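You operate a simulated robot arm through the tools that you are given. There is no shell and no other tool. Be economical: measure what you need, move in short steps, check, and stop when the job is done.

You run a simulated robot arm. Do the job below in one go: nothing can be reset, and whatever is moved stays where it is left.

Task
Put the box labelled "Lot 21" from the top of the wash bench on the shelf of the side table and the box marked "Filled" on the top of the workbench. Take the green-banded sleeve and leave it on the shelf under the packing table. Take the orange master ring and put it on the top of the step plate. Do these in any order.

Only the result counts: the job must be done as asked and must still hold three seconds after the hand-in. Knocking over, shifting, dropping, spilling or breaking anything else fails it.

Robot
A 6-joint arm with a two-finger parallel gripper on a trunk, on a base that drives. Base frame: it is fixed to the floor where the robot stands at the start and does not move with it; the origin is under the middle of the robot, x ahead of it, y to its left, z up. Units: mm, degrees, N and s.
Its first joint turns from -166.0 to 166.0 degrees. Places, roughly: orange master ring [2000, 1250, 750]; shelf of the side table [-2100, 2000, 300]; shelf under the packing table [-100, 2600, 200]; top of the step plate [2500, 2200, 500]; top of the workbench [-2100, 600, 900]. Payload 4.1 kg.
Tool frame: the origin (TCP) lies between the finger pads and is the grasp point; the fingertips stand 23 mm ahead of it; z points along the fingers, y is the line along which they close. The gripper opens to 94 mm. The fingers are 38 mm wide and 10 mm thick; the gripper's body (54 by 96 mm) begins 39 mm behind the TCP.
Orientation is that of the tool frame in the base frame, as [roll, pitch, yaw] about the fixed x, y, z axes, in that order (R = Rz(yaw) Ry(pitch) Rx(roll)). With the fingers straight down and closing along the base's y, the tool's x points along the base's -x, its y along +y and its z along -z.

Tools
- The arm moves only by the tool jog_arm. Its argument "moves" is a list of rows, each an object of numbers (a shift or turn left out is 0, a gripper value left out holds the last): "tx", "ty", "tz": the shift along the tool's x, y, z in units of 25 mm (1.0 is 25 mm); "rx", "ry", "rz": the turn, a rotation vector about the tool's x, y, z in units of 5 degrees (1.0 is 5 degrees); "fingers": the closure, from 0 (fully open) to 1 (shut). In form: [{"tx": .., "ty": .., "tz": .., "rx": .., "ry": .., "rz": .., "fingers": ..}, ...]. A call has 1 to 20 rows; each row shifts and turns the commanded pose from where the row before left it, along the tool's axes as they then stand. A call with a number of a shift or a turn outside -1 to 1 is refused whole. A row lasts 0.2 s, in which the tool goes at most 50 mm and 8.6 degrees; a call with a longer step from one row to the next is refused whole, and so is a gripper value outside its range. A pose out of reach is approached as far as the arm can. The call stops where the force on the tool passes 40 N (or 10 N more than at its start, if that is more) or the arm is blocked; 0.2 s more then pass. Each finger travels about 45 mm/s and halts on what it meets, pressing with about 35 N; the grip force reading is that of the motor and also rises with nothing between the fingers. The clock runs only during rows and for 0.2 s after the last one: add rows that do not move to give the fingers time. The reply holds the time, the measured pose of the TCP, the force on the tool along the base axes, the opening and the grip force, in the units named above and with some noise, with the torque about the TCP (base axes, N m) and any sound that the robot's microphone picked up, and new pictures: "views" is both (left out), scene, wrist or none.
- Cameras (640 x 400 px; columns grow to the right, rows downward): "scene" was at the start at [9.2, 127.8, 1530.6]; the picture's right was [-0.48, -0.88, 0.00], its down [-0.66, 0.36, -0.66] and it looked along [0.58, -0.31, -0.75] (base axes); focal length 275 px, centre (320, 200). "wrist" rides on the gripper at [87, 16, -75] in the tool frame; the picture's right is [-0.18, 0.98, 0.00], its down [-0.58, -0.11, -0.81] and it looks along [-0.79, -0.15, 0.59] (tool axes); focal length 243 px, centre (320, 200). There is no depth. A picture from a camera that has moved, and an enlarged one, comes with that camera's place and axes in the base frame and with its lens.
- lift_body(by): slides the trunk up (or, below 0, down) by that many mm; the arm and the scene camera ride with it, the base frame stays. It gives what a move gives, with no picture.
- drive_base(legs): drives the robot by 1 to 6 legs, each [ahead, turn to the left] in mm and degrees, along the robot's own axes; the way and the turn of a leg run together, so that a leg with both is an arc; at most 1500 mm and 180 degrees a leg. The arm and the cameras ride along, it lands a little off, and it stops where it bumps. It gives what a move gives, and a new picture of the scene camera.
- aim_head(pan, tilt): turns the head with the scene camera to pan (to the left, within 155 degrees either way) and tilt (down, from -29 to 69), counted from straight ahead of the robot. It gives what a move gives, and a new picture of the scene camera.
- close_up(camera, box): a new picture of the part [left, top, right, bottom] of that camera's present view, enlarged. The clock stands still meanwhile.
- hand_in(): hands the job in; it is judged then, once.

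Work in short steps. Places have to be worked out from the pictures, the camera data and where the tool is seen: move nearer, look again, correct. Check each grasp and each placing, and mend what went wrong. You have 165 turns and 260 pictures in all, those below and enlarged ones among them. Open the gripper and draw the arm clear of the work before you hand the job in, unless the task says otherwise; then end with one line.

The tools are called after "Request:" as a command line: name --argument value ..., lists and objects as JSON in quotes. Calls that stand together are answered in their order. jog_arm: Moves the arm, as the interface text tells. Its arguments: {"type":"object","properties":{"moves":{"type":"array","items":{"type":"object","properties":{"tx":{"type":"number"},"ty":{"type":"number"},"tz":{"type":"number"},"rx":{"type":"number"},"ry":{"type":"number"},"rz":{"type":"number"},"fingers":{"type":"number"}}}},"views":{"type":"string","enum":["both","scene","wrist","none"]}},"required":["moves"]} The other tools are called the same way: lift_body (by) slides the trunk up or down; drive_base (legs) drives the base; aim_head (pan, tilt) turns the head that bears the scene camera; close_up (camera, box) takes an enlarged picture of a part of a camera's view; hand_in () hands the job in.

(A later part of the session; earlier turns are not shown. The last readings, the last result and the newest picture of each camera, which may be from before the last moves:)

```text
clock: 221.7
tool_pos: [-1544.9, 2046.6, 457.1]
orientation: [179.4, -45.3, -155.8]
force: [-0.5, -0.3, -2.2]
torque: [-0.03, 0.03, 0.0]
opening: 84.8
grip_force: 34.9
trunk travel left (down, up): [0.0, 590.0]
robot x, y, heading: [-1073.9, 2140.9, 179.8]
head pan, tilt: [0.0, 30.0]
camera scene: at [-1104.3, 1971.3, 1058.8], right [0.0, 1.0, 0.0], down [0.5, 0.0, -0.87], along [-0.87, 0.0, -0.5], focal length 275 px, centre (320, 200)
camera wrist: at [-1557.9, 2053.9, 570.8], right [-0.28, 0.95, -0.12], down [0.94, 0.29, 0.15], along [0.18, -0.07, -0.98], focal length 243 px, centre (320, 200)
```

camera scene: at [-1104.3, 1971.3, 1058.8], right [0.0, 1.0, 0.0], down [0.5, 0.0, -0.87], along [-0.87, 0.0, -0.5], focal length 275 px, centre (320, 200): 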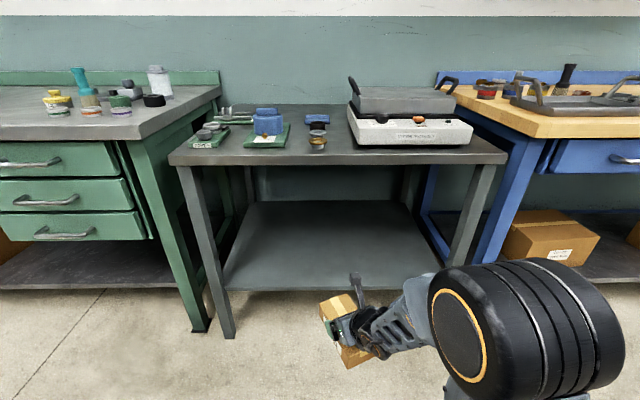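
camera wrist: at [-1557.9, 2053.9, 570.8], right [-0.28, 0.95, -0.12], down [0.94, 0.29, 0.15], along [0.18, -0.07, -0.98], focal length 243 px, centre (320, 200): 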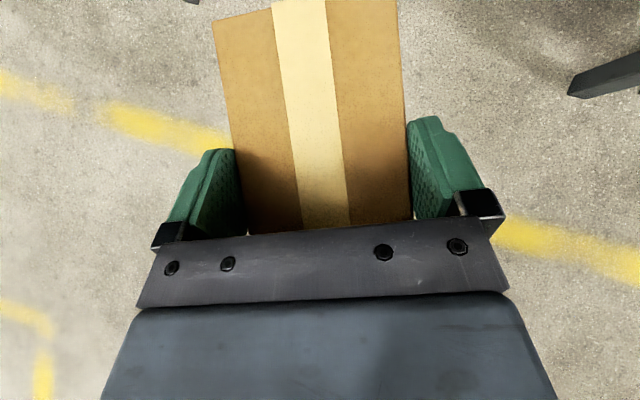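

The opening is clear (≈300–760). I drive 310 mm ahead.

Request:
drive_base --legs '[[310, 0]]'

Request:
jog_arm --moves '[{"tx": 0.64, "tz": 0.64, "ty": 0.4}, {"tx": 0.64, "tz": 0.64, "ty": 0.4}]' --views "both"

```text
clock: 223.8
tool_pos: [-1856.8, 2048.2, 457.5]
orientation: [179.5, -45.3, -156.1]
force: [0.1, -0.5, -3.1]
torque: [0.01, -0.04, -0.04]
opening: 84.9
grip_force: 35.0
trunk travel left (down, up): [0.0, 590.0]
robot x, y, heading: [-1387.0, 2143.2, 179.6]
head pan, tilt: [0.0, 30.0]
camera scene: at [-1416.8, 1973.3, 1058.8], right [0.01, 1.0, 0.0], down [0.5, 0.0, -0.87], along [-0.87, 0.01, -0.5], focal length 275 px, centre (320, 200)
```

scene: 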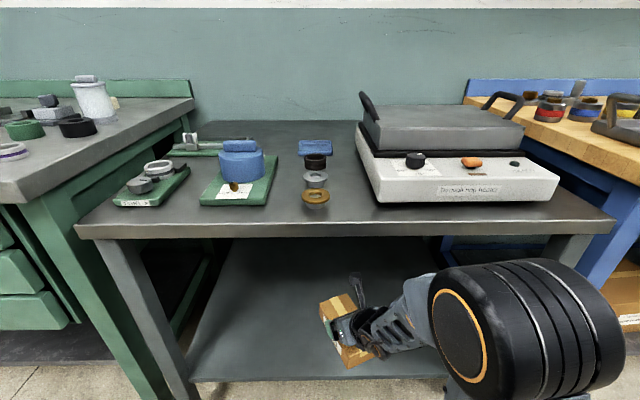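

```text
clock: 224.4
tool_pos: [-1906.8, 2049.5, 458.4]
orientation: [179.5, -45.3, -156.0]
force: [-0.5, 0.6, -2.6]
torque: [-0.03, 0.0, -0.01]
opening: 84.5
grip_force: 35.1
trunk travel left (down, up): [0.0, 590.0]
robot x, y, heading: [-1386.7, 2145.3, 179.6]
head pan, tilt: [0.0, 30.0]
camera scene: at [-1416.7, 1973.3, 1058.8], right [0.01, 1.0, 0.0], down [0.5, 0.0, -0.87], along [-0.87, 0.01, -0.5], focal length 275 px, centre (320, 200)
camera wrist: at [-1919.9, 2058.0, 571.5], right [-0.27, 0.95, -0.12], down [0.94, 0.29, 0.15], along [0.18, -0.08, -0.98], focal length 243 px, centre (320, 200)
```

scene: 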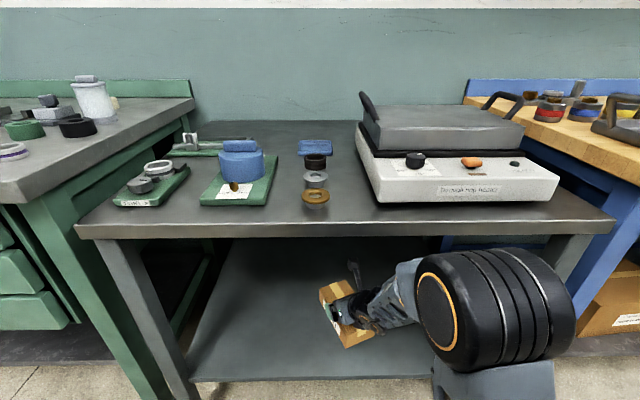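
wrist: 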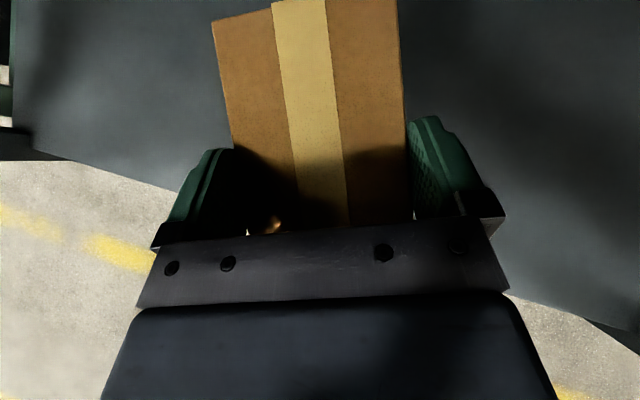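

I lower 50 mm (elbow drops too), then extend 65 mm more so the box is fully over the shelf.

Request:
jog_arm --moves '[{"tx": -0.707, "tz": 0.707}, {"tx": -0.707, "tz": 0.707}, {"tx": 0.64, "tz": 0.64, "ty": 0.4}, {"tx": 0.64, "tz": 0.64, "ty": 0.4}, {"tx": 0.4, "tz": 0.4, "ty": 0.25}]' --views "both"

```text
clock: 225.6
tool_pos: [-1971.3, 2048.4, 407.7]
orientation: [179.6, -45.3, -156.1]
force: [-0.2, -0.1, -2.7]
torque: [-0.02, -0.05, 0.01]
opening: 84.8
grip_force: 34.8
trunk travel left (down, up): [0.0, 590.0]
robot x, y, heading: [-1385.9, 2142.4, 179.6]
head pan, tilt: [0.0, 30.0]
camera scene: at [-1416.8, 1973.3, 1058.8], right [0.01, 1.0, 0.0], down [0.5, 0.0, -0.87], along [-0.87, 0.01, -0.5], focal length 275 px, centre (320, 200)
camera wrist: at [-1984.9, 2058.2, 521.5], right [-0.27, 0.95, -0.12], down [0.94, 0.29, 0.15], along [0.18, -0.08, -0.98], focal length 243 px, centre (320, 200)
```

scene: 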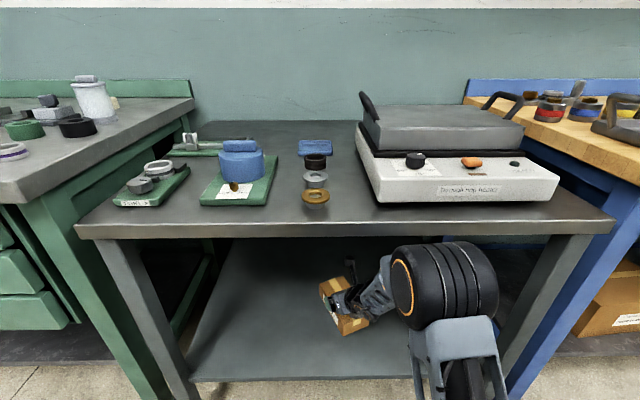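
wrist: 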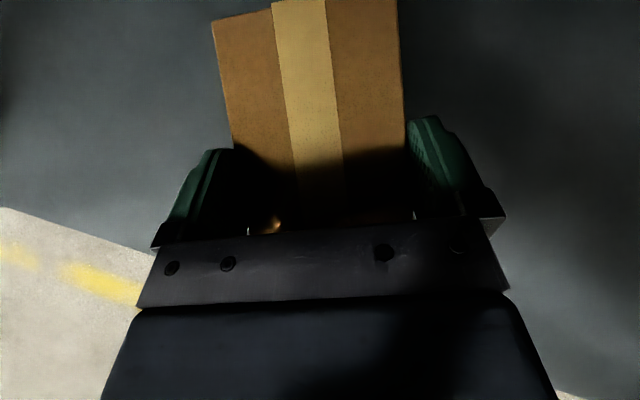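

Good clearance. Now I lower in small steps until contact.

Request:
jog_arm --moves '[{"tx": -0.28, "tz": 0.28}, {"tx": -0.28, "tz": 0.28}, {"tx": -0.14, "tz": 0.14}, {"tx": -0.14, "tz": 0.14}, {"tx": -0.14, "tz": 0.14}, {"tx": -0.14, "tz": 0.14}, {"tx": -0.14, "tz": 0.14}, {"tx": -0.14, "tz": 0.14}]' --views "scene"

```text
clock: 227.4
tool_pos: [-1972.5, 2049.4, 357.9]
orientation: [179.4, -45.3, -156.2]
force: [0.1, -0.6, -3.3]
torque: [0.0, 0.0, -0.03]
opening: 84.9
grip_force: 34.6
trunk travel left (down, up): [0.0, 590.0]
robot x, y, heading: [-1384.9, 2143.1, 180.0]
head pan, tilt: [0.0, 30.0]
camera scene: at [-1416.8, 1973.3, 1058.8], right [0.01, 1.0, 0.0], down [0.5, 0.0, -0.87], along [-0.87, 0.01, -0.5], focal length 275 px, centre (320, 200)
```

scene: 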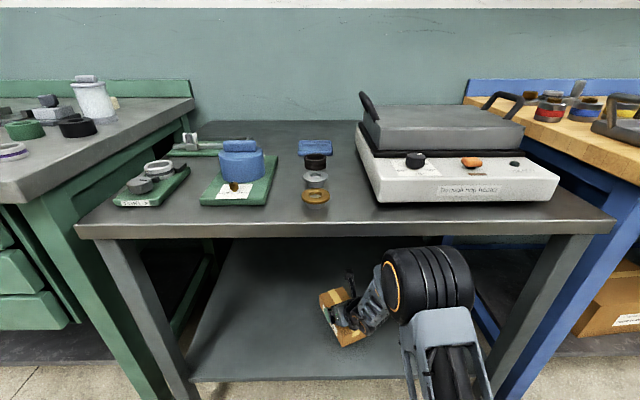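

Request:
jog_arm --moves '[{"tx": -0.14, "tz": 0.14}, {"tx": -0.14, "tz": 0.14}, {"tx": -0.14, "tz": 0.14}, {"tx": -0.14, "tz": 0.14}, {"tx": -0.14, "tz": 0.14}, {"tx": -0.14, "tz": 0.14}, {"tx": -0.14, "tz": 0.14}, {"tx": -0.14, "tz": 0.14}]' --views "none"

```text
clock: 229.0
tool_pos: [-1975.7, 2049.5, 331.8]
orientation: [179.3, -46.3, -155.9]
force: [4.6, 0.4, 20.7]
torque: [0.31, -2.18, -0.01]
opening: 84.6
grip_force: 34.7
trunk travel left (down, up): [0.0, 590.0]
robot x, y, heading: [-1384.0, 2142.0, 179.5]
head pan, tilt: [0.0, 30.0]
stopped in row 7: the force on the tool passed its limit (the readings are from after the stop); the commanded pose is now the measured one
```

Contact (at the box's rear edge, pitch 1.5° off). I level the tool, touch down gently and release.

Request:
jog_arm --moves '[{"ry": -0.32}, {}]' --views "wrist"

```text
clock: 229.6
tool_pos: [-1977.3, 2049.7, 332.0]
orientation: [179.4, -44.7, -156.1]
force: [-5.6, -1.6, 13.4]
torque: [-0.96, 0.72, -0.23]
opening: 85.0
grip_force: 35.4
trunk travel left (down, up): [0.0, 590.0]
robot x, y, heading: [-1386.6, 2142.6, 179.6]
head pan, tilt: [0.0, 30.0]
camera wrist: at [-1990.7, 2057.2, 445.3], right [-0.27, 0.95, -0.12], down [0.94, 0.29, 0.16], along [0.19, -0.07, -0.98], focal length 243 px, centre (320, 200)
```

wrist: 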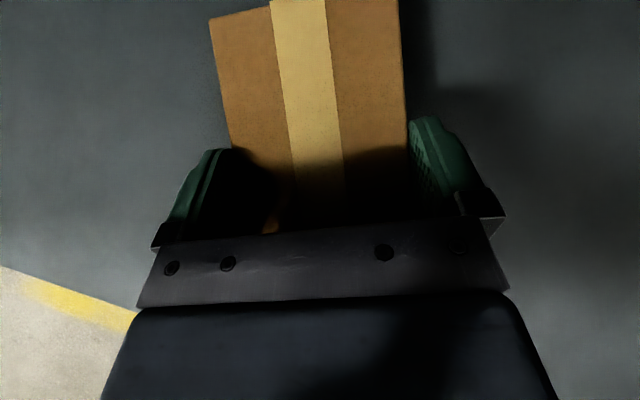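

Box flat on the shelf. I open and rise straight up, then draw back.

Request:
jog_arm --moves '[{"fingers": 0}, {"fingers": 0}, {"fingers": 0}, {"tx": 0.1, "tz": -0.1}, {"tx": 0.2, "tz": -0.2}, {"tx": 0.3, "tz": -0.3}, {"tx": 0.3, "tz": -0.3}, {"tx": 0.3, "tz": -0.3}, {"tx": 0.3, "tz": -0.3}]' --views "both"

```text
clock: 231.6
tool_pos: [-1976.2, 2048.4, 383.4]
orientation: [179.3, -44.3, -156.0]
force: [0.1, -0.6, -0.7]
torque: [0.0, -0.03, 0.01]
opening: 93.9
grip_force: 0.1
trunk travel left (down, up): [0.0, 590.0]
robot x, y, heading: [-1383.3, 2139.7, 179.5]
head pan, tilt: [0.0, 30.0]
camera scene: at [-1416.6, 1973.3, 1058.8], right [0.01, 1.0, 0.0], down [0.5, 0.0, -0.87], along [-0.87, 0.01, -0.5], focal length 275 px, centre (320, 200)
camera wrist: at [-1990.1, 2056.3, 495.9], right [-0.27, 0.95, -0.12], down [0.94, 0.29, 0.17], along [0.2, -0.07, -0.98], focal length 243 px, centre (320, 200)
```

scene: 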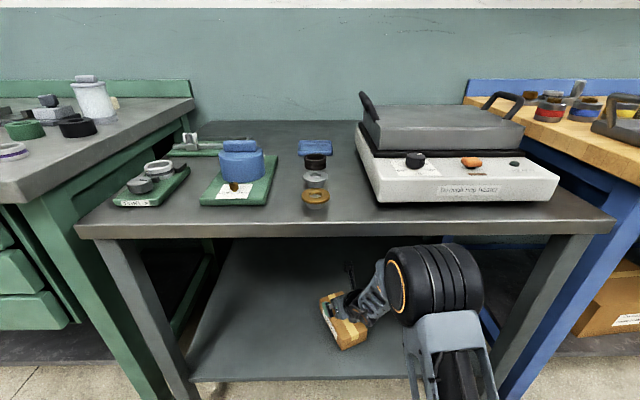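
wrist: 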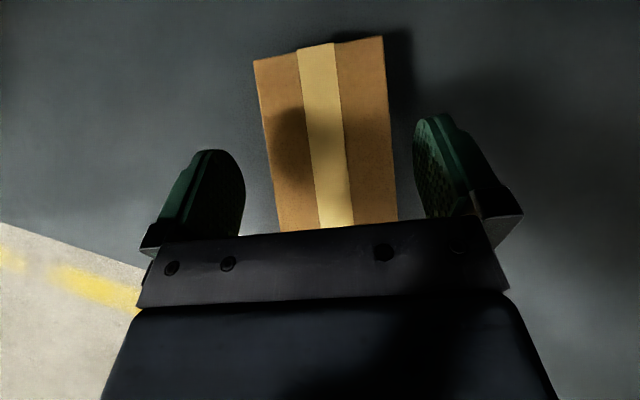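

Lot 21 stands on the shelf. I rise a little and back straight out.

Request:
jog_arm --moves '[{"tx": 0.5, "tz": -0.5}, {"tx": 0.2, "tz": -0.2}]' --views "none"

Request:
drive_base --legs '[[-330, 0]]'

Request:
close_up --camera "scene" --box '[200, 180, 440, 330]'

```text
clock: 232.2
tool_pos: [-1974.8, 2048.8, 407.5]
orientation: [179.4, -44.3, -156.1]
force: [-0.3, -0.6, 0.3]
torque: [-0.01, 0.0, -0.03]
opening: 94.2
grip_force: 0.1
trunk travel left (down, up): [0.0, 590.0]
robot x, y, heading: [-1387.7, 2144.2, 179.7]
head pan, tilt: [0.0, 30.0]
```

```text
clock: 234.3
tool_pos: [-1646.6, 2048.0, 407.8]
orientation: [179.4, -44.4, -156.3]
force: [0.3, 0.4, -0.5]
torque: [0.01, 0.03, 0.0]
opening: 93.9
grip_force: 0.0
trunk travel left (down, up): [0.0, 590.0]
robot x, y, heading: [-1053.8, 2141.0, 179.6]
head pan, tilt: [0.0, 30.0]
camera scene: at [-1087.2, 1970.3, 1058.8], right [0.01, 1.0, 0.0], down [0.5, -0.01, -0.87], along [-0.87, 0.01, -0.5], focal length 275 px, centre (320, 200)
```

scene: 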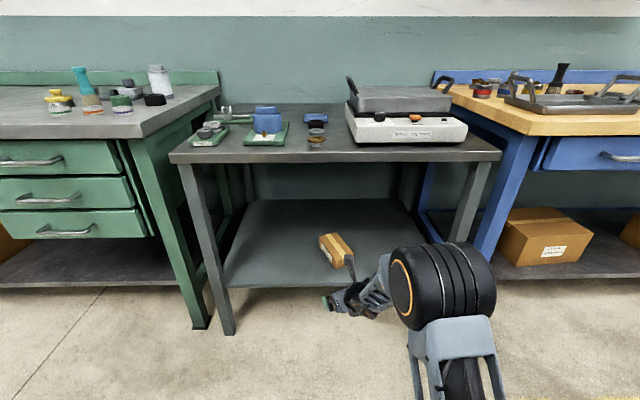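

```text
2.67 times, centred on (320, 255) of scene
camera zoom: at [-1087.2, 1970.3, 1058.8], right [0.01, 1.0, 0.0], down [0.5, -0.01, -0.87], along [-0.87, 0.01, -0.5], focal length 734 px, centre (320, 53)
```

zoom: 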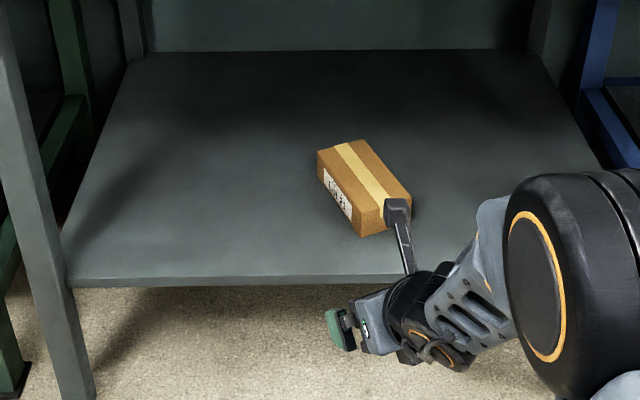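

Lot 21 is in place. Next the ring: I raise the trunk and drive around toward the machine.

Request:
lift_body --by 400

Request:
drive_base --legs '[[0, 90], [1241, 0], [0, 90], [1400, 0]]'

Request:
aim_head --pan 35 --tilt 15

Request:
close_up --camera "scene" --box '[100, 120, 340, 270]'

```text
clock: 238.2
tool_pos: [-1645.8, 2048.1, 807.8]
orientation: [179.5, -44.4, -156.3]
force: [0.0, 0.0, 0.9]
torque: [-0.03, -0.01, 0.03]
opening: 93.9
grip_force: 0.0
trunk travel left (down, up): [-400.0, 190.0]
robot x, y, heading: [-1054.0, 2140.5, 179.5]
head pan, tilt: [0.0, 30.0]
```

```text
clock: 258.6
tool_pos: [904.4, 975.9, 806.8]
orientation: [179.4, -44.4, 24.0]
force: [-0.4, 0.1, 0.6]
torque: [0.02, -0.01, 0.01]
opening: 94.1
grip_force: 0.1
trunk travel left (down, up): [-400.0, 190.0]
robot x, y, heading: [311.5, 883.9, -0.5]
head pan, tilt: [0.0, 30.0]
camera scene: at [347.0, 1046.9, 1458.8], right [-0.01, -1.0, 0.0], down [-0.5, 0.0, -0.87], along [0.87, -0.01, -0.5], focal length 275 px, centre (320, 200)
```

scene: 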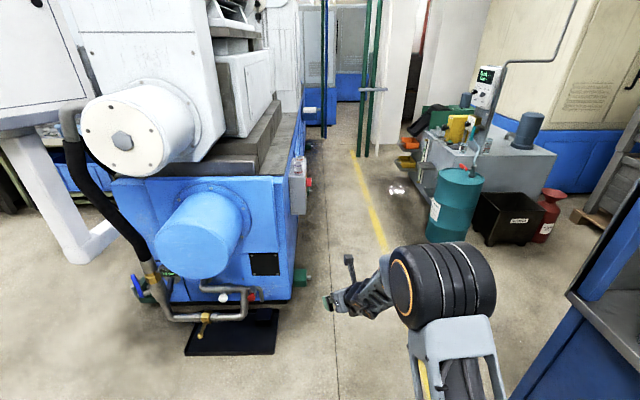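

```text
clock: 259.7
tool_pos: [904.4, 975.5, 808.3]
orientation: [179.4, -44.4, 24.0]
force: [0.1, 0.0, 1.0]
torque: [-0.02, 0.0, -0.03]
opening: 94.1
grip_force: 0.0
trunk travel left (down, up): [-400.0, 190.0]
robot x, y, heading: [314.6, 880.4, -0.1]
head pan, tilt: [35.0, 15.0]
camera scene: at [333.5, 1100.5, 1482.9], right [0.57, -0.82, 0.0], down [-0.21, -0.15, -0.97], along [0.8, 0.55, -0.26], focal length 275 px, centre (320, 200)
```

scene: 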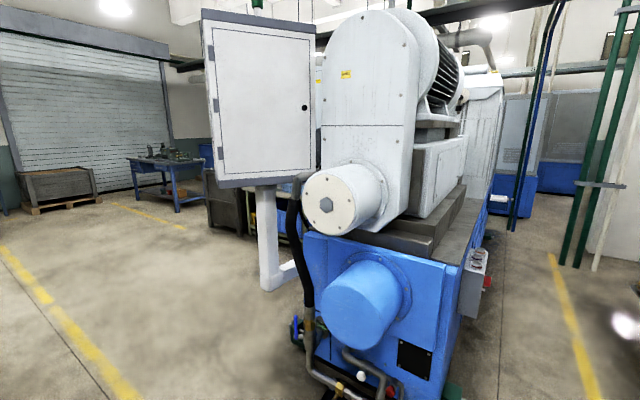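

```text
2.67 times, centred on (220, 195) of scene
camera zoom: at [333.5, 1100.5, 1482.9], right [0.57, -0.82, 0.0], down [-0.21, -0.15, -0.97], along [0.8, 0.55, -0.26], focal length 734 px, centre (587, 213)
```

zoom: 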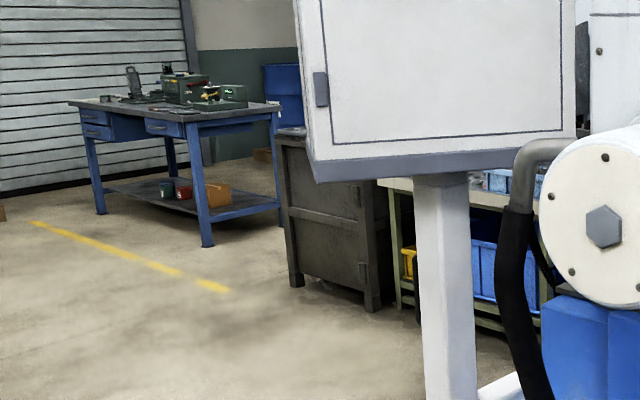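

The aisle is wide. I first raise the arm, return the tool to straight down (camera on the robot's side), and retract.

Request:
lift_body --by 150

Request:
jog_arm --moves '[{"tx": 0.707, "tz": -0.707}, {"tx": 0.707, "tz": -0.707}, {"tx": 0.707, "tz": -0.707}, {"tx": 0.707, "tz": -0.707}, {"ry": -1}, {"ry": -1}, {"ry": -1}, {"ry": -1}, {"ry": -1}, {"ry": -1}, {"ry": -1}, {"ry": -1}, {"ry": -0.9}]' --views "none"

Request:
jog_arm --moves '[{"rz": -1}, {"rz": -1}, {"rz": -1}, {"rz": -1}, {"rz": -1}, {"rz": -1}, {"rz": -1}, {"rz": -1}, {"rz": -1}, {"rz": -1}, {"rz": -1}, {"rz": -1}, {"rz": -1}, {"rz": -1}, {"rz": -1}, {"rz": -1}, {"rz": -1}, {"rz": -1}]' --views "none"

Request:
jog_arm --moves '[{"rz": -1}, {"rz": -1}, {"rz": -1}, {"rz": -1}, {"rz": -1}, {"rz": -1}, {"rz": -1}, {"rz": -1}, {"rz": -1}, {"rz": -1}, {"rz": -1}, {"rz": -1}, {"rz": -1}, {"tx": 1}, {"tx": 1}, {"tx": 1}, {"tx": 1}, {"tx": 1}, {"tx": 1}]' --views "none"

```text
clock: 261.4
tool_pos: [904.6, 977.8, 957.9]
orientation: [179.4, -44.4, 24.0]
force: [0.5, -1.3, -0.5]
torque: [-0.01, 0.03, -0.02]
opening: 93.7
grip_force: 0.0
trunk travel left (down, up): [-550.0, 40.0]
robot x, y, heading: [314.0, 880.6, -0.4]
head pan, tilt: [35.0, 15.0]
```

```text
clock: 264.2
tool_pos: [904.9, 978.0, 1057.7]
orientation: [179.6, 0.2, 23.5]
force: [0.8, -0.4, 0.1]
torque: [0.0, -0.02, -0.02]
opening: 93.8
grip_force: 0.0
trunk travel left (down, up): [-550.0, 40.0]
robot x, y, heading: [317.5, 885.4, -0.3]
head pan, tilt: [35.0, 15.0]
```

```text
clock: 268.0
tool_pos: [906.0, 977.7, 1057.6]
orientation: [-179.9, 0.4, 113.5]
force: [-1.0, -0.4, 0.4]
torque: [-0.02, -0.01, -0.03]
opening: 94.0
grip_force: 0.0
trunk travel left (down, up): [-550.0, 40.0]
robot x, y, heading: [316.3, 884.1, -0.6]
head pan, tilt: [35.0, 15.0]
```

```text
clock: 272.0
tool_pos: [755.0, 981.7, 1058.5]
orientation: [-179.6, 0.1, 178.4]
force: [0.1, 0.0, -0.3]
torque: [0.06, 0.01, 0.0]
opening: 93.9
grip_force: 0.0
trunk travel left (down, up): [-550.0, 40.0]
robot x, y, heading: [315.6, 881.6, -0.6]
head pan, tilt: [35.0, 15.0]
```

Request:
drive_base --legs '[[0, -6], [1500, 0], [190, 0], [0, 96]]'

Request:
aim_head --pan 0 --tilt 45

```text
clock: 285.2
tool_pos: [1878.5, 1150.1, 1058.1]
orientation: [-179.6, 0.1, -88.6]
force: [0.0, -0.3, 0.6]
torque: [0.01, -0.02, 0.02]
opening: 93.9
grip_force: 0.0
trunk travel left (down, up): [-550.0, 40.0]
robot x, y, heading: [1998.9, 714.9, 92.2]
head pan, tilt: [35.0, 15.0]
camera scene: at [1779.3, 719.9, 1633.0], right [0.79, 0.61, 0.0], down [0.16, -0.21, -0.97], along [-0.59, 0.77, -0.26], focal length 275 px, centre (320, 200)
```

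scene: 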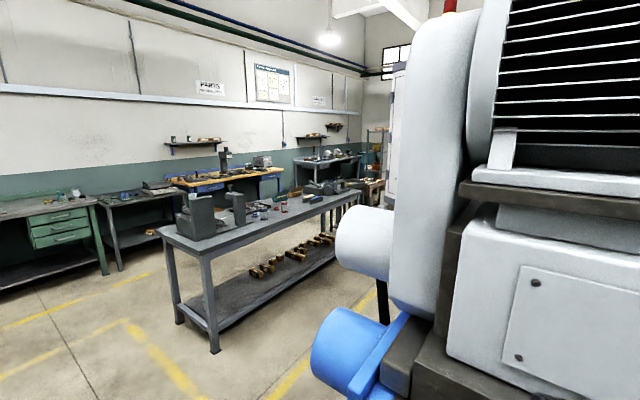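

```text
clock: 286.3
tool_pos: [1879.1, 1150.9, 1058.5]
orientation: [-179.6, 0.1, -88.5]
force: [0.6, 0.1, -0.8]
torque: [0.0, 0.0, -0.02]
opening: 93.8
grip_force: 0.1
trunk travel left (down, up): [-550.0, 40.0]
robot x, y, heading: [1998.8, 712.1, 92.4]
head pan, tilt: [0.0, 45.0]
camera scene: at [1832.6, 727.1, 1586.2], right [1.0, 0.04, 0.0], down [0.03, -0.71, -0.71], along [-0.03, 0.71, -0.71], focal length 275 px, centre (320, 200)
```

scene: 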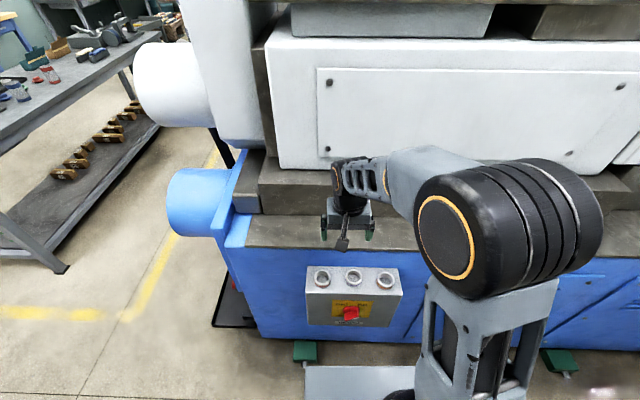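

The three rings are on the switch box, the orange one presumably on the right. Zoom.

Request:
close_up --camera "scene" --box '[290, 240, 418, 320]'

Request:
close_up --camera "wrist" --box '[0, 0, 640, 400]'

```text
5.00 times, centred on (354, 280) of scene
camera zoom: at [1832.6, 727.1, 1586.2], right [1.0, 0.04, 0.0], down [0.03, -0.71, -0.71], along [-0.03, 0.71, -0.71], focal length 1377 px, centre (150, -200)
```

zoom: 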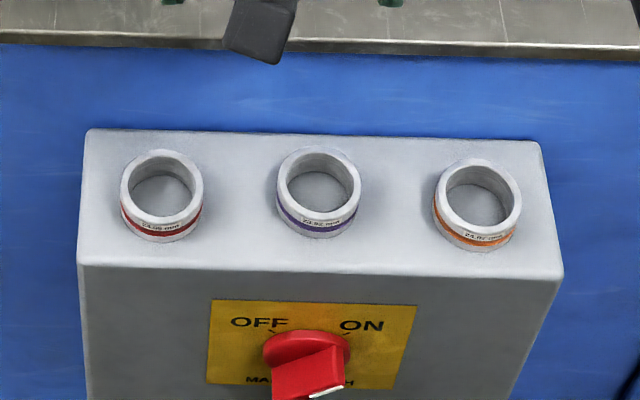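

```text
1.00 times, centred on (320, 200) of wrist
camera zoom: at [1863.9, 1061.5, 1131.9], right [-0.99, 0.16, -0.01], down [0.09, 0.58, 0.81], along [0.13, 0.8, -0.59], focal length 243 px, centre (320, 200)
```

zoom: 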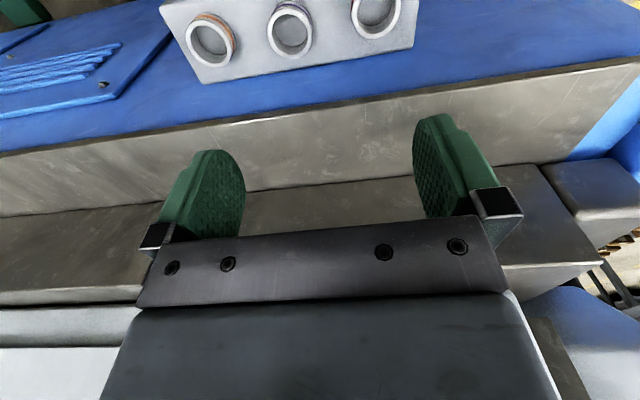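

Rings are ≈54 mm across and well spaced; the orange one is around (2025, 1185, 760), ~60 mm off the wall. I move above-in front and look again.

Request:
jog_arm --moves '[{"ty": -0.97}, {"ty": -0.97}, {"ty": -0.97}, {"ty": -0.97}, {"ty": -0.97}, {"ty": -0.97}, {"tz": 1, "tx": 0.5}, {"tz": 1, "tx": 0.5}, {"tz": 1, "tx": 0.5}, {"tz": 1, "tx": 0.5}]' --views "both"

Request:
close_up --camera "scene" --box '[290, 220, 450, 320]'

```text
clock: 288.5
tool_pos: [2025.7, 1104.8, 957.9]
orientation: [-179.5, 0.1, -88.7]
force: [0.1, -0.2, 0.1]
torque: [0.0, -0.01, -0.01]
opening: 94.1
grip_force: 0.1
trunk travel left (down, up): [-550.0, 40.0]
robot x, y, heading: [1999.8, 716.3, 92.2]
head pan, tilt: [0.0, 45.0]
camera scene: at [1832.7, 727.1, 1586.2], right [1.0, 0.04, 0.0], down [0.03, -0.71, -0.71], along [-0.03, 0.71, -0.71], focal length 275 px, centre (320, 200)
camera wrist: at [2011.0, 1015.5, 1032.3], right [-0.99, 0.16, -0.01], down [0.09, 0.58, 0.81], along [0.13, 0.8, -0.59], focal length 243 px, centre (320, 200)
```

scene: 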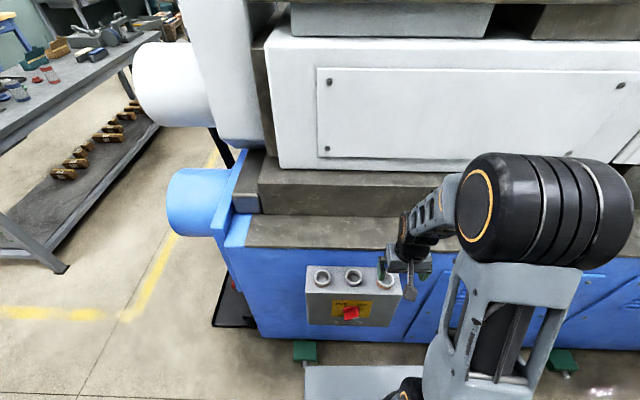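
wrist: 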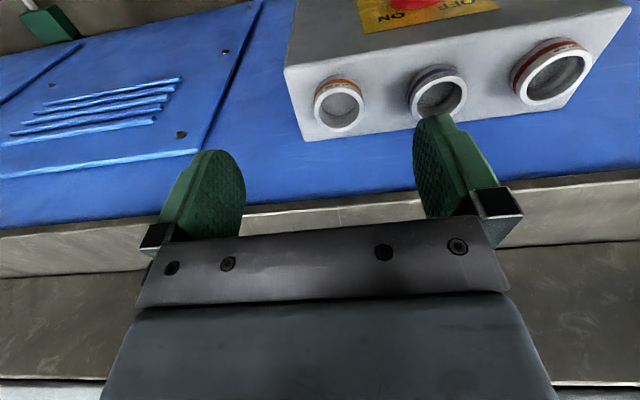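

```text
4.00 times, centred on (370, 270) of scene
camera zoom: at [1832.7, 727.1, 1586.2], right [1.0, 0.04, 0.0], down [0.03, -0.71, -0.71], along [-0.03, 0.71, -0.71], focal length 1101 px, centre (120, -80)
```

zoom: 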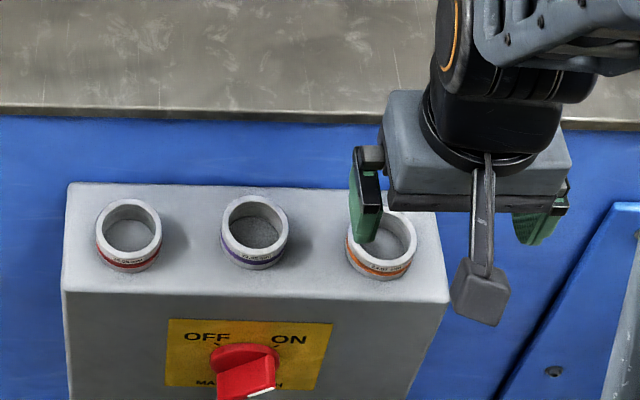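

Triangulating two wrist views: ring top at about (2016, 1165, 800). I close in and look again.

Request:
jog_arm --moves '[{"ty": 0.36}, {"tz": 0.8}, {"tz": 0.8}, {"tz": 0.8}]' --views "both"

Request:
close_up --camera "scene" --box '[290, 220, 450, 320]'

```text
clock: 289.5
tool_pos: [2017.5, 1104.5, 898.8]
orientation: [-179.5, 0.1, -88.6]
force: [0.4, 0.2, -0.4]
torque: [0.02, 0.0, 0.0]
opening: 94.0
grip_force: 0.1
trunk travel left (down, up): [-550.0, 40.0]
robot x, y, heading: [1998.2, 716.3, 92.5]
head pan, tilt: [0.0, 45.0]
camera scene: at [1832.7, 727.1, 1586.2], right [1.0, 0.04, 0.0], down [0.03, -0.71, -0.71], along [-0.03, 0.71, -0.71], focal length 275 px, centre (320, 200)
camera wrist: at [2002.3, 1014.9, 972.8], right [-0.99, 0.16, -0.01], down [0.09, 0.58, 0.81], along [0.13, 0.8, -0.59], focal length 243 px, centre (320, 200)
```

scene: 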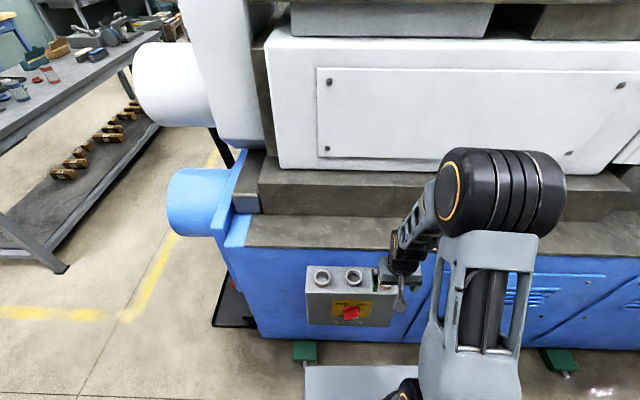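
wrist: 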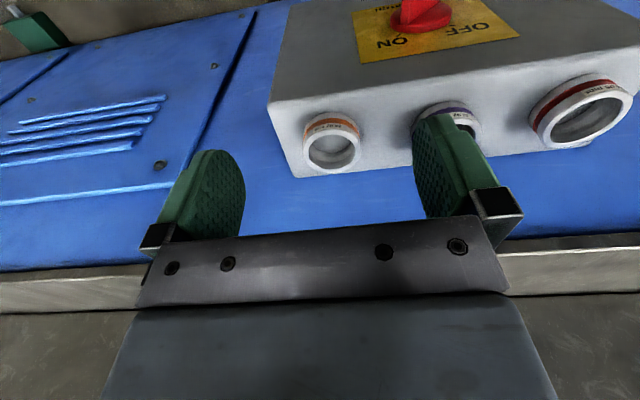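

```text
4.00 times, centred on (370, 270) of scene
camera zoom: at [1832.7, 727.1, 1586.2], right [1.0, 0.04, 0.0], down [0.03, -0.71, -0.71], along [-0.03, 0.71, -0.71], focal length 1101 px, centre (120, -80)
```

zoom: 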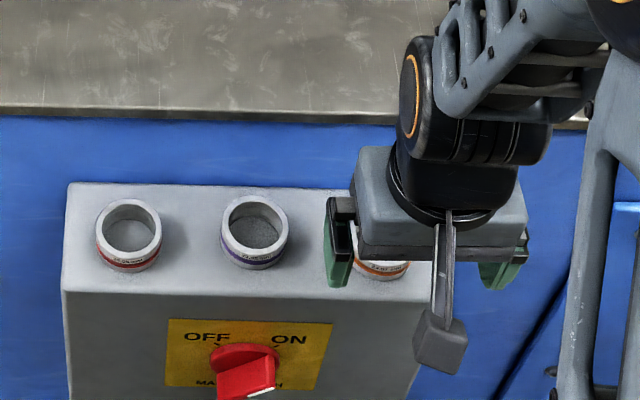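

Ring is at x≈2016, z_top≈810, y≈1165. I move over it to z=870.

Request:
jog_arm --moves '[{"tx": -0.8}, {"tx": -0.8}, {"tx": -0.8}, {"tz": 0.6}, {"tz": 0.56}]' --views "both"

Request:
close_up --camera "scene" --box '[290, 220, 450, 320]'

```text
clock: 290.7
tool_pos: [2016.0, 1164.2, 869.6]
orientation: [-179.5, 0.1, -88.7]
force: [0.2, 0.7, 0.1]
torque: [-0.02, 0.01, 0.03]
opening: 94.1
grip_force: 0.0
trunk travel left (down, up): [-550.0, 40.0]
robot x, y, heading: [1998.2, 713.5, 92.3]
head pan, tilt: [0.0, 45.0]
camera scene: at [1832.8, 727.1, 1586.2], right [1.0, 0.04, 0.0], down [0.03, -0.71, -0.71], along [-0.03, 0.71, -0.71], focal length 275 px, centre (320, 200)
camera wrist: at [2001.7, 1075.3, 943.5], right [-0.99, 0.16, -0.01], down [0.09, 0.58, 0.81], along [0.13, 0.8, -0.59], focal length 243 px, centre (320, 200)
```

scene: 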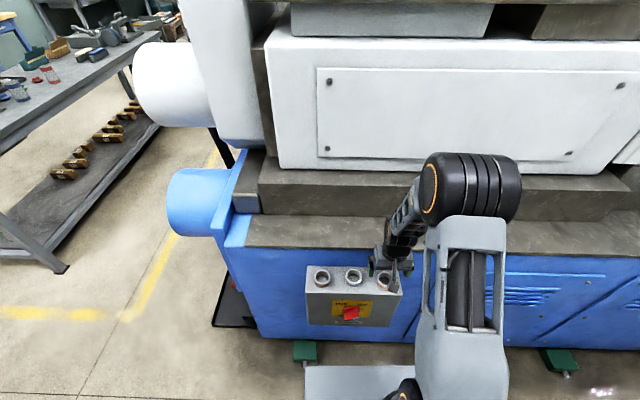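
wrist: 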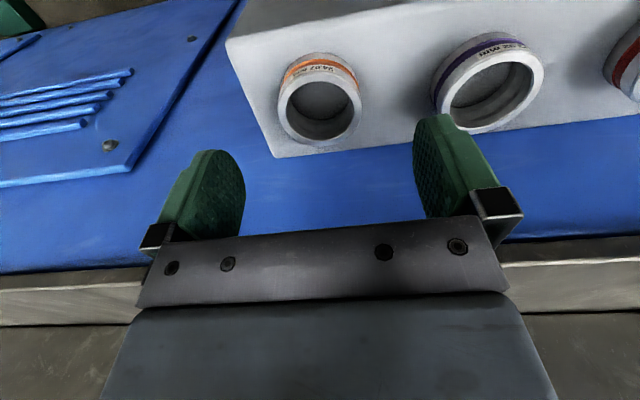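

```text
4.00 times, centred on (370, 270) of scene
camera zoom: at [1832.8, 727.1, 1586.2], right [1.0, 0.04, 0.0], down [0.03, -0.71, -0.71], along [-0.03, 0.71, -0.71], focal length 1101 px, centre (120, -80)
```

zoom: 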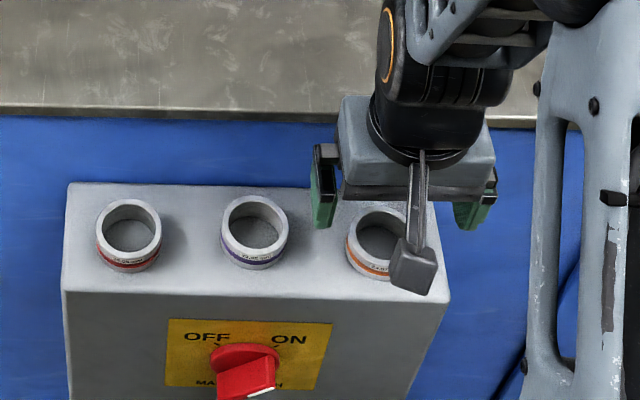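

Consistent triangulation: ring top at (2016, 1157, 819). I centre over it and descend to z=826.

Request:
jog_arm --moves '[{"tx": 0.28}, {"tz": 0.5}, {"tz": 0.5}, {"tz": 0.4}, {"tz": 0.36}]' --views "both"

Request:
close_up --camera "scene" --box '[330, 240, 426, 300]'

```text
clock: 291.9
tool_pos: [2015.9, 1158.7, 827.7]
orientation: [-179.5, 0.1, -88.6]
force: [0.2, 0.8, -0.6]
torque: [0.01, 0.02, -0.01]
opening: 94.0
grip_force: 0.1
trunk travel left (down, up): [-550.0, 40.0]
robot x, y, heading: [2001.6, 716.8, 92.6]
head pan, tilt: [0.0, 45.0]
camera scene: at [1832.8, 727.1, 1586.2], right [1.0, 0.04, 0.0], down [0.03, -0.71, -0.71], along [-0.03, 0.71, -0.71], focal length 275 px, centre (320, 200)
camera wrist: at [2001.3, 1068.6, 899.9], right [-0.99, 0.16, -0.01], down [0.09, 0.58, 0.81], along [0.13, 0.8, -0.59], focal length 243 px, centre (320, 200)
```

scene: 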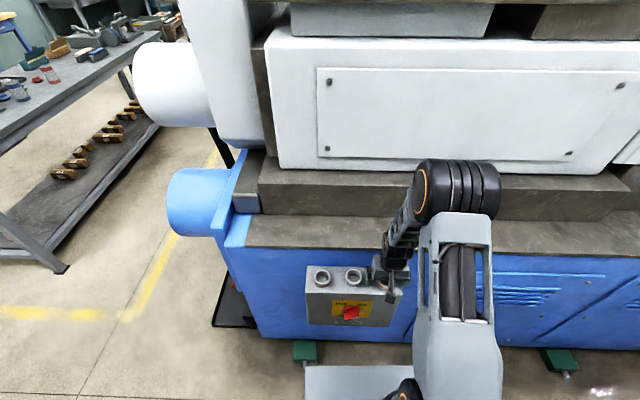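
wrist: 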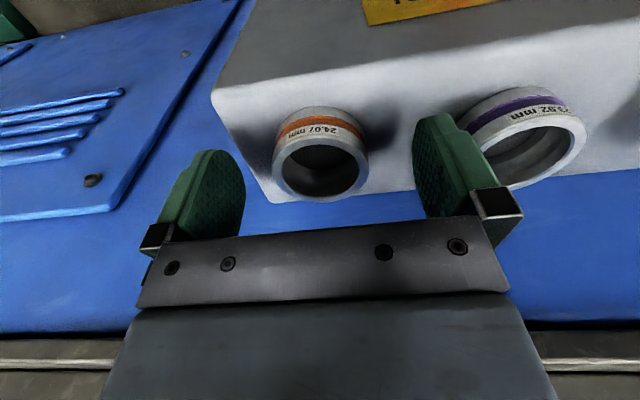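

```text
6.67 times, centred on (378, 270) of scene
camera zoom: at [1832.8, 727.1, 1586.2], right [1.0, 0.04, 0.0], down [0.03, -0.71, -0.71], along [-0.03, 0.71, -0.71], focal length 1835 px, centre (-67, -267)
```

zoom: 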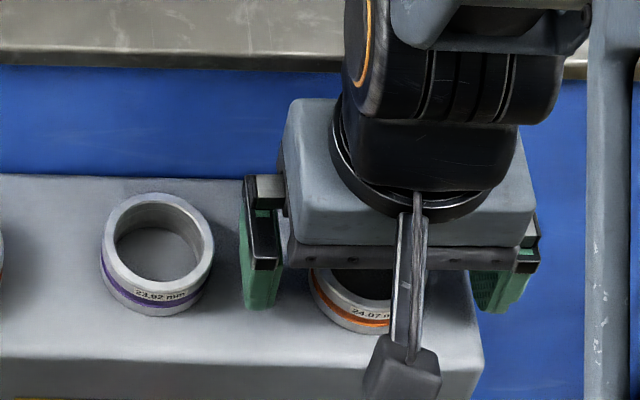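

Ring sits between the fingers. Small correction, then close.

Request:
jog_arm --moves '[{"tx": 0.16, "tz": 0.12}, {"fingers": 0.3}, {"fingers": 0.5}, {"fingers": 1}, {"fingers": 1}, {"fingers": 1}]' --views "wrist"

```text
clock: 293.3
tool_pos: [2017.3, 1154.3, 823.8]
orientation: [-179.4, 0.0, -88.7]
force: [1.2, -0.5, 0.1]
torque: [-0.05, 0.02, 0.01]
opening: 51.3
grip_force: 34.8
trunk travel left (down, up): [-550.0, 40.0]
robot x, y, heading: [1998.8, 713.8, 92.1]
head pan, tilt: [0.0, 45.0]
camera wrist: at [2001.8, 1064.2, 897.2], right [-0.99, 0.16, -0.01], down [0.09, 0.58, 0.81], along [0.13, 0.8, -0.59], focal length 243 px, centre (320, 200)
```

wrist: 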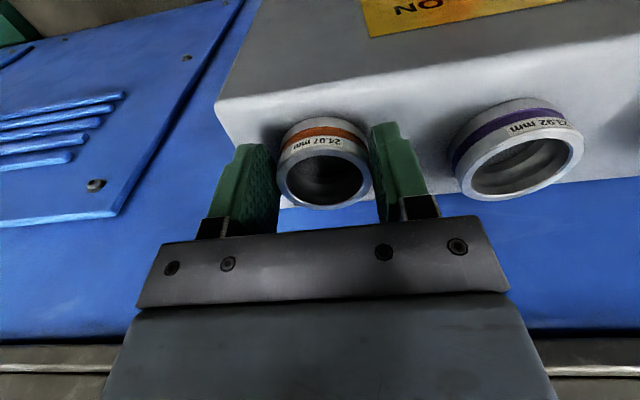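

Gripped at 51 mm. Lift and check.

Request:
jog_arm --moves '[{"tz": -0.4}, {"tz": -0.8}, {"tz": -1}, {"tz": -1}]' --views "both"

```text
clock: 294.3
tool_pos: [2015.2, 1153.2, 903.5]
orientation: [-179.6, 0.0, -88.7]
force: [-0.2, 0.4, -1.1]
torque: [-0.03, 0.01, 0.01]
opening: 51.2
grip_force: 34.7
trunk travel left (down, up): [-550.0, 40.0]
robot x, y, heading: [2001.4, 714.2, 92.2]
head pan, tilt: [0.0, 45.0]
camera scene: at [1832.8, 726.9, 1586.1], right [1.0, 0.04, 0.0], down [0.03, -0.71, -0.71], along [-0.03, 0.71, -0.71], focal length 275 px, centre (320, 200)
camera wrist: at [2001.4, 1063.7, 977.5], right [-0.99, 0.16, -0.01], down [0.09, 0.58, 0.81], along [0.13, 0.8, -0.59], focal length 243 px, centre (320, 200)
```

scene: 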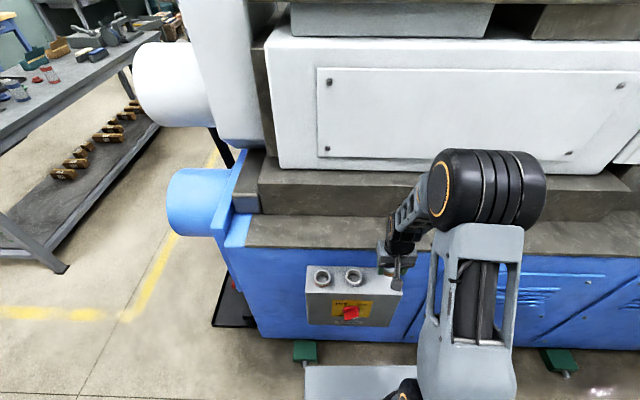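
wrist: 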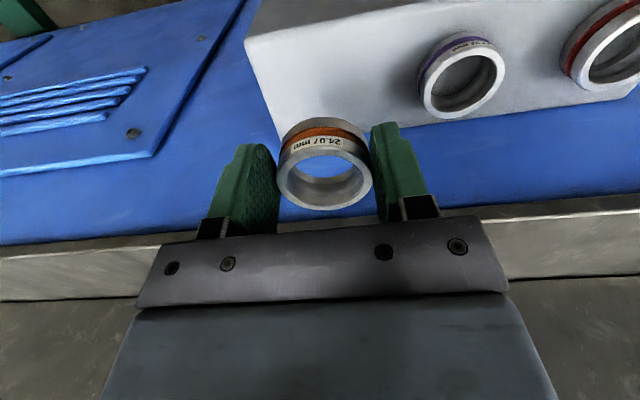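

Orange ring held. I raise it and drive round the end of the machine to look for the step plate.

Request:
jog_arm --moves '[{"tz": -1}, {"tz": -1}, {"tz": -1}, {"tz": -1}, {"tz": -1}, {"tz": -1}]' --views "none"

Request:
drive_base --legs '[[-100, 0], [0, 88], [1000, 0], [0, -90], [1000, 0]]'

Request:
aim_head --pan -60 --tilt 15

```text
clock: 295.7
tool_pos: [2013.6, 1152.7, 1053.2]
orientation: [-179.4, 0.1, -88.6]
force: [0.3, -0.3, -2.1]
torque: [-0.01, 0.0, -0.01]
opening: 51.0
grip_force: 35.0
trunk travel left (down, up): [-550.0, 40.0]
robot x, y, heading: [1999.2, 719.6, 92.5]
head pan, tilt: [0.0, 45.0]
```

```text
clock: 307.0
tool_pos: [610.9, 811.3, 1054.4]
orientation: [-179.5, 0.2, -25.7]
force: [0.0, -0.1, -0.8]
torque: [-0.01, -0.03, 0.02]
opening: 51.3
grip_force: 34.8
trunk travel left (down, up): [-550.0, 40.0]
robot x, y, heading: [994.6, 601.0, 155.8]
head pan, tilt: [0.0, 45.0]
stopped in leg 4: the robot was blocked; the commanded pose is now the measured one
camera scene: at [910.0, 453.3, 1585.2], right [0.39, 0.92, 0.0], down [0.66, -0.28, -0.7], along [-0.64, 0.27, -0.72], focal length 275 px, centre (320, 200)
```

scene: 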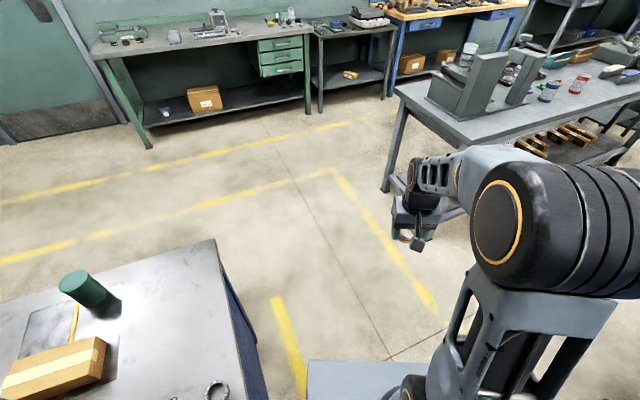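

```text
clock: 308.3
tool_pos: [608.2, 811.9, 1053.6]
orientation: [-179.6, 0.1, -25.7]
force: [0.0, 0.3, -1.3]
torque: [0.04, -0.04, 0.01]
opening: 51.3
grip_force: 34.9
trunk travel left (down, up): [-550.0, 40.0]
robot x, y, heading: [991.4, 601.4, 155.5]
head pan, tilt: [-60.0, 15.0]
camera scene: at [970.4, 514.1, 1633.1], right [1.0, 0.1, 0.0], down [0.03, -0.26, -0.97], along [-0.1, 0.96, -0.26], focal length 275 px, centre (320, 200)
```

scene: 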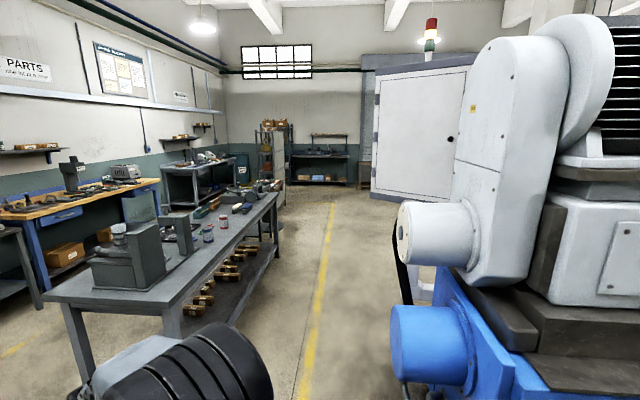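

The rear of the base bumped while turning (it stopped there). I pull straight ahead away from the bench, then check that nothing moved.

Request:
drive_base --legs '[[480, 0]]'

Request:
aim_head --pan 130 --tilt 35

```text
clock: 311.1
tool_pos: [171.9, 1007.7, 1053.0]
orientation: [-179.5, 0.0, -25.5]
force: [0.2, -0.5, -1.2]
torque: [0.01, -0.03, -0.02]
opening: 51.5
grip_force: 35.3
trunk travel left (down, up): [-550.0, 40.0]
robot x, y, heading: [553.2, 794.7, 156.1]
head pan, tilt: [-60.0, 15.0]
camera scene: at [534.3, 711.3, 1633.0], right [0.99, 0.1, 0.0], down [0.03, -0.26, -0.97], along [-0.1, 0.96, -0.26], focal length 275 px, centre (320, 200)
```

scene: 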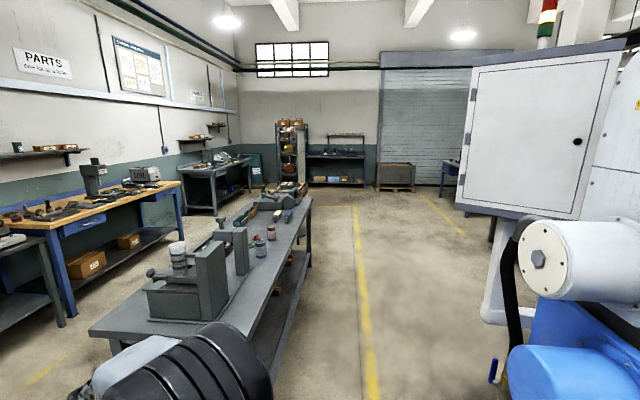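

```text
clock: 313.9
tool_pos: [172.8, 1007.2, 1052.8]
orientation: [-179.6, 0.1, -25.5]
force: [-0.2, 0.4, -2.0]
torque: [0.0, -0.01, 0.01]
opening: 51.1
grip_force: 34.6
trunk travel left (down, up): [-550.0, 40.0]
robot x, y, heading: [558.1, 794.2, 156.0]
head pan, tilt: [130.0, 35.0]
camera scene: at [568.2, 533.5, 1601.0], right [-0.96, -0.27, 0.0], down [-0.16, 0.55, -0.82], along [0.22, -0.79, -0.57], focal length 275 px, centre (320, 200)
```

scene: 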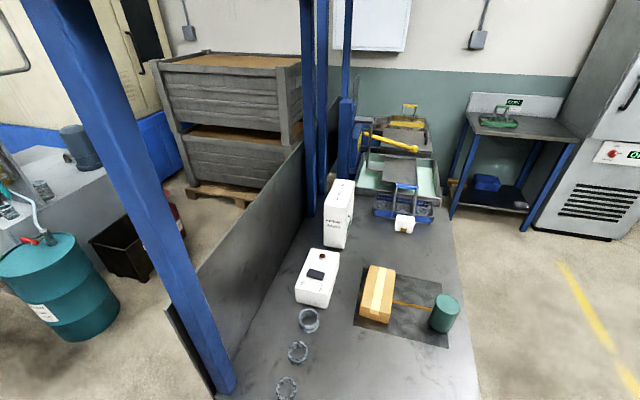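

Bench and contents look intact. I continue around the machine's end with more margin.

Request:
drive_base --legs '[[60, 0], [0, -81], [1100, 0]]'

Request:
aim_head --pan -55 --tilt 20

```text
clock: 323.6
tool_pos: [964.4, 2288.4, 1052.5]
orientation: [-179.6, 0.0, -107.7]
force: [0.8, -0.5, -0.9]
torque: [-0.04, 0.0, 0.02]
opening: 51.4
grip_force: 35.0
trunk travel left (down, up): [-550.0, 40.0]
robot x, y, heading: [811.0, 1876.5, 73.4]
head pan, tilt: [130.0, 35.0]
camera scene: at [551.5, 1829.6, 1601.0], right [-0.4, 0.92, 0.0], down [0.53, 0.23, -0.82], along [-0.75, -0.33, -0.57], focal length 275 px, centre (320, 200)
```

scene: 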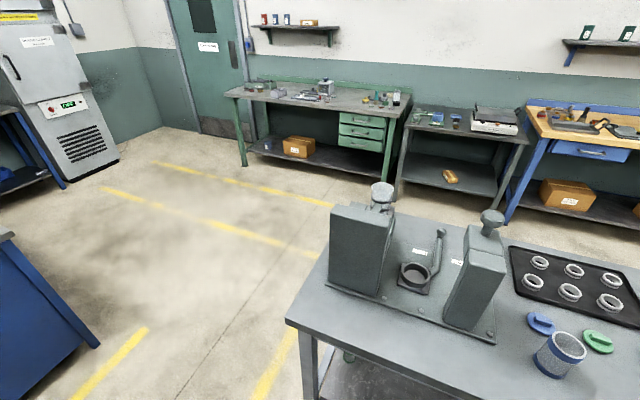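

```text
clock: 326.4
tool_pos: [965.4, 2285.9, 1053.1]
orientation: [-179.7, 0.0, -107.6]
force: [-1.2, 0.0, -1.6]
torque: [-0.02, 0.0, -0.02]
opening: 51.1
grip_force: 34.9
trunk travel left (down, up): [-550.0, 40.0]
robot x, y, heading: [811.2, 1876.8, 73.6]
head pan, tilt: [-55.0, 20.0]
camera scene: at [720.4, 1894.5, 1624.8], right [0.32, -0.95, 0.0], down [-0.32, -0.11, -0.94], along [0.89, 0.3, -0.34], focal length 275 px, centre (320, 200)
```

scene: 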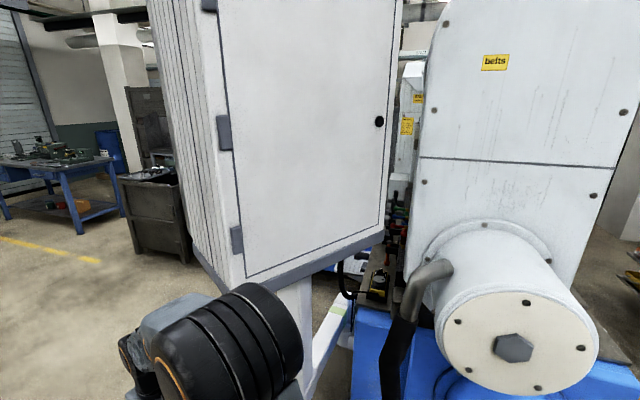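

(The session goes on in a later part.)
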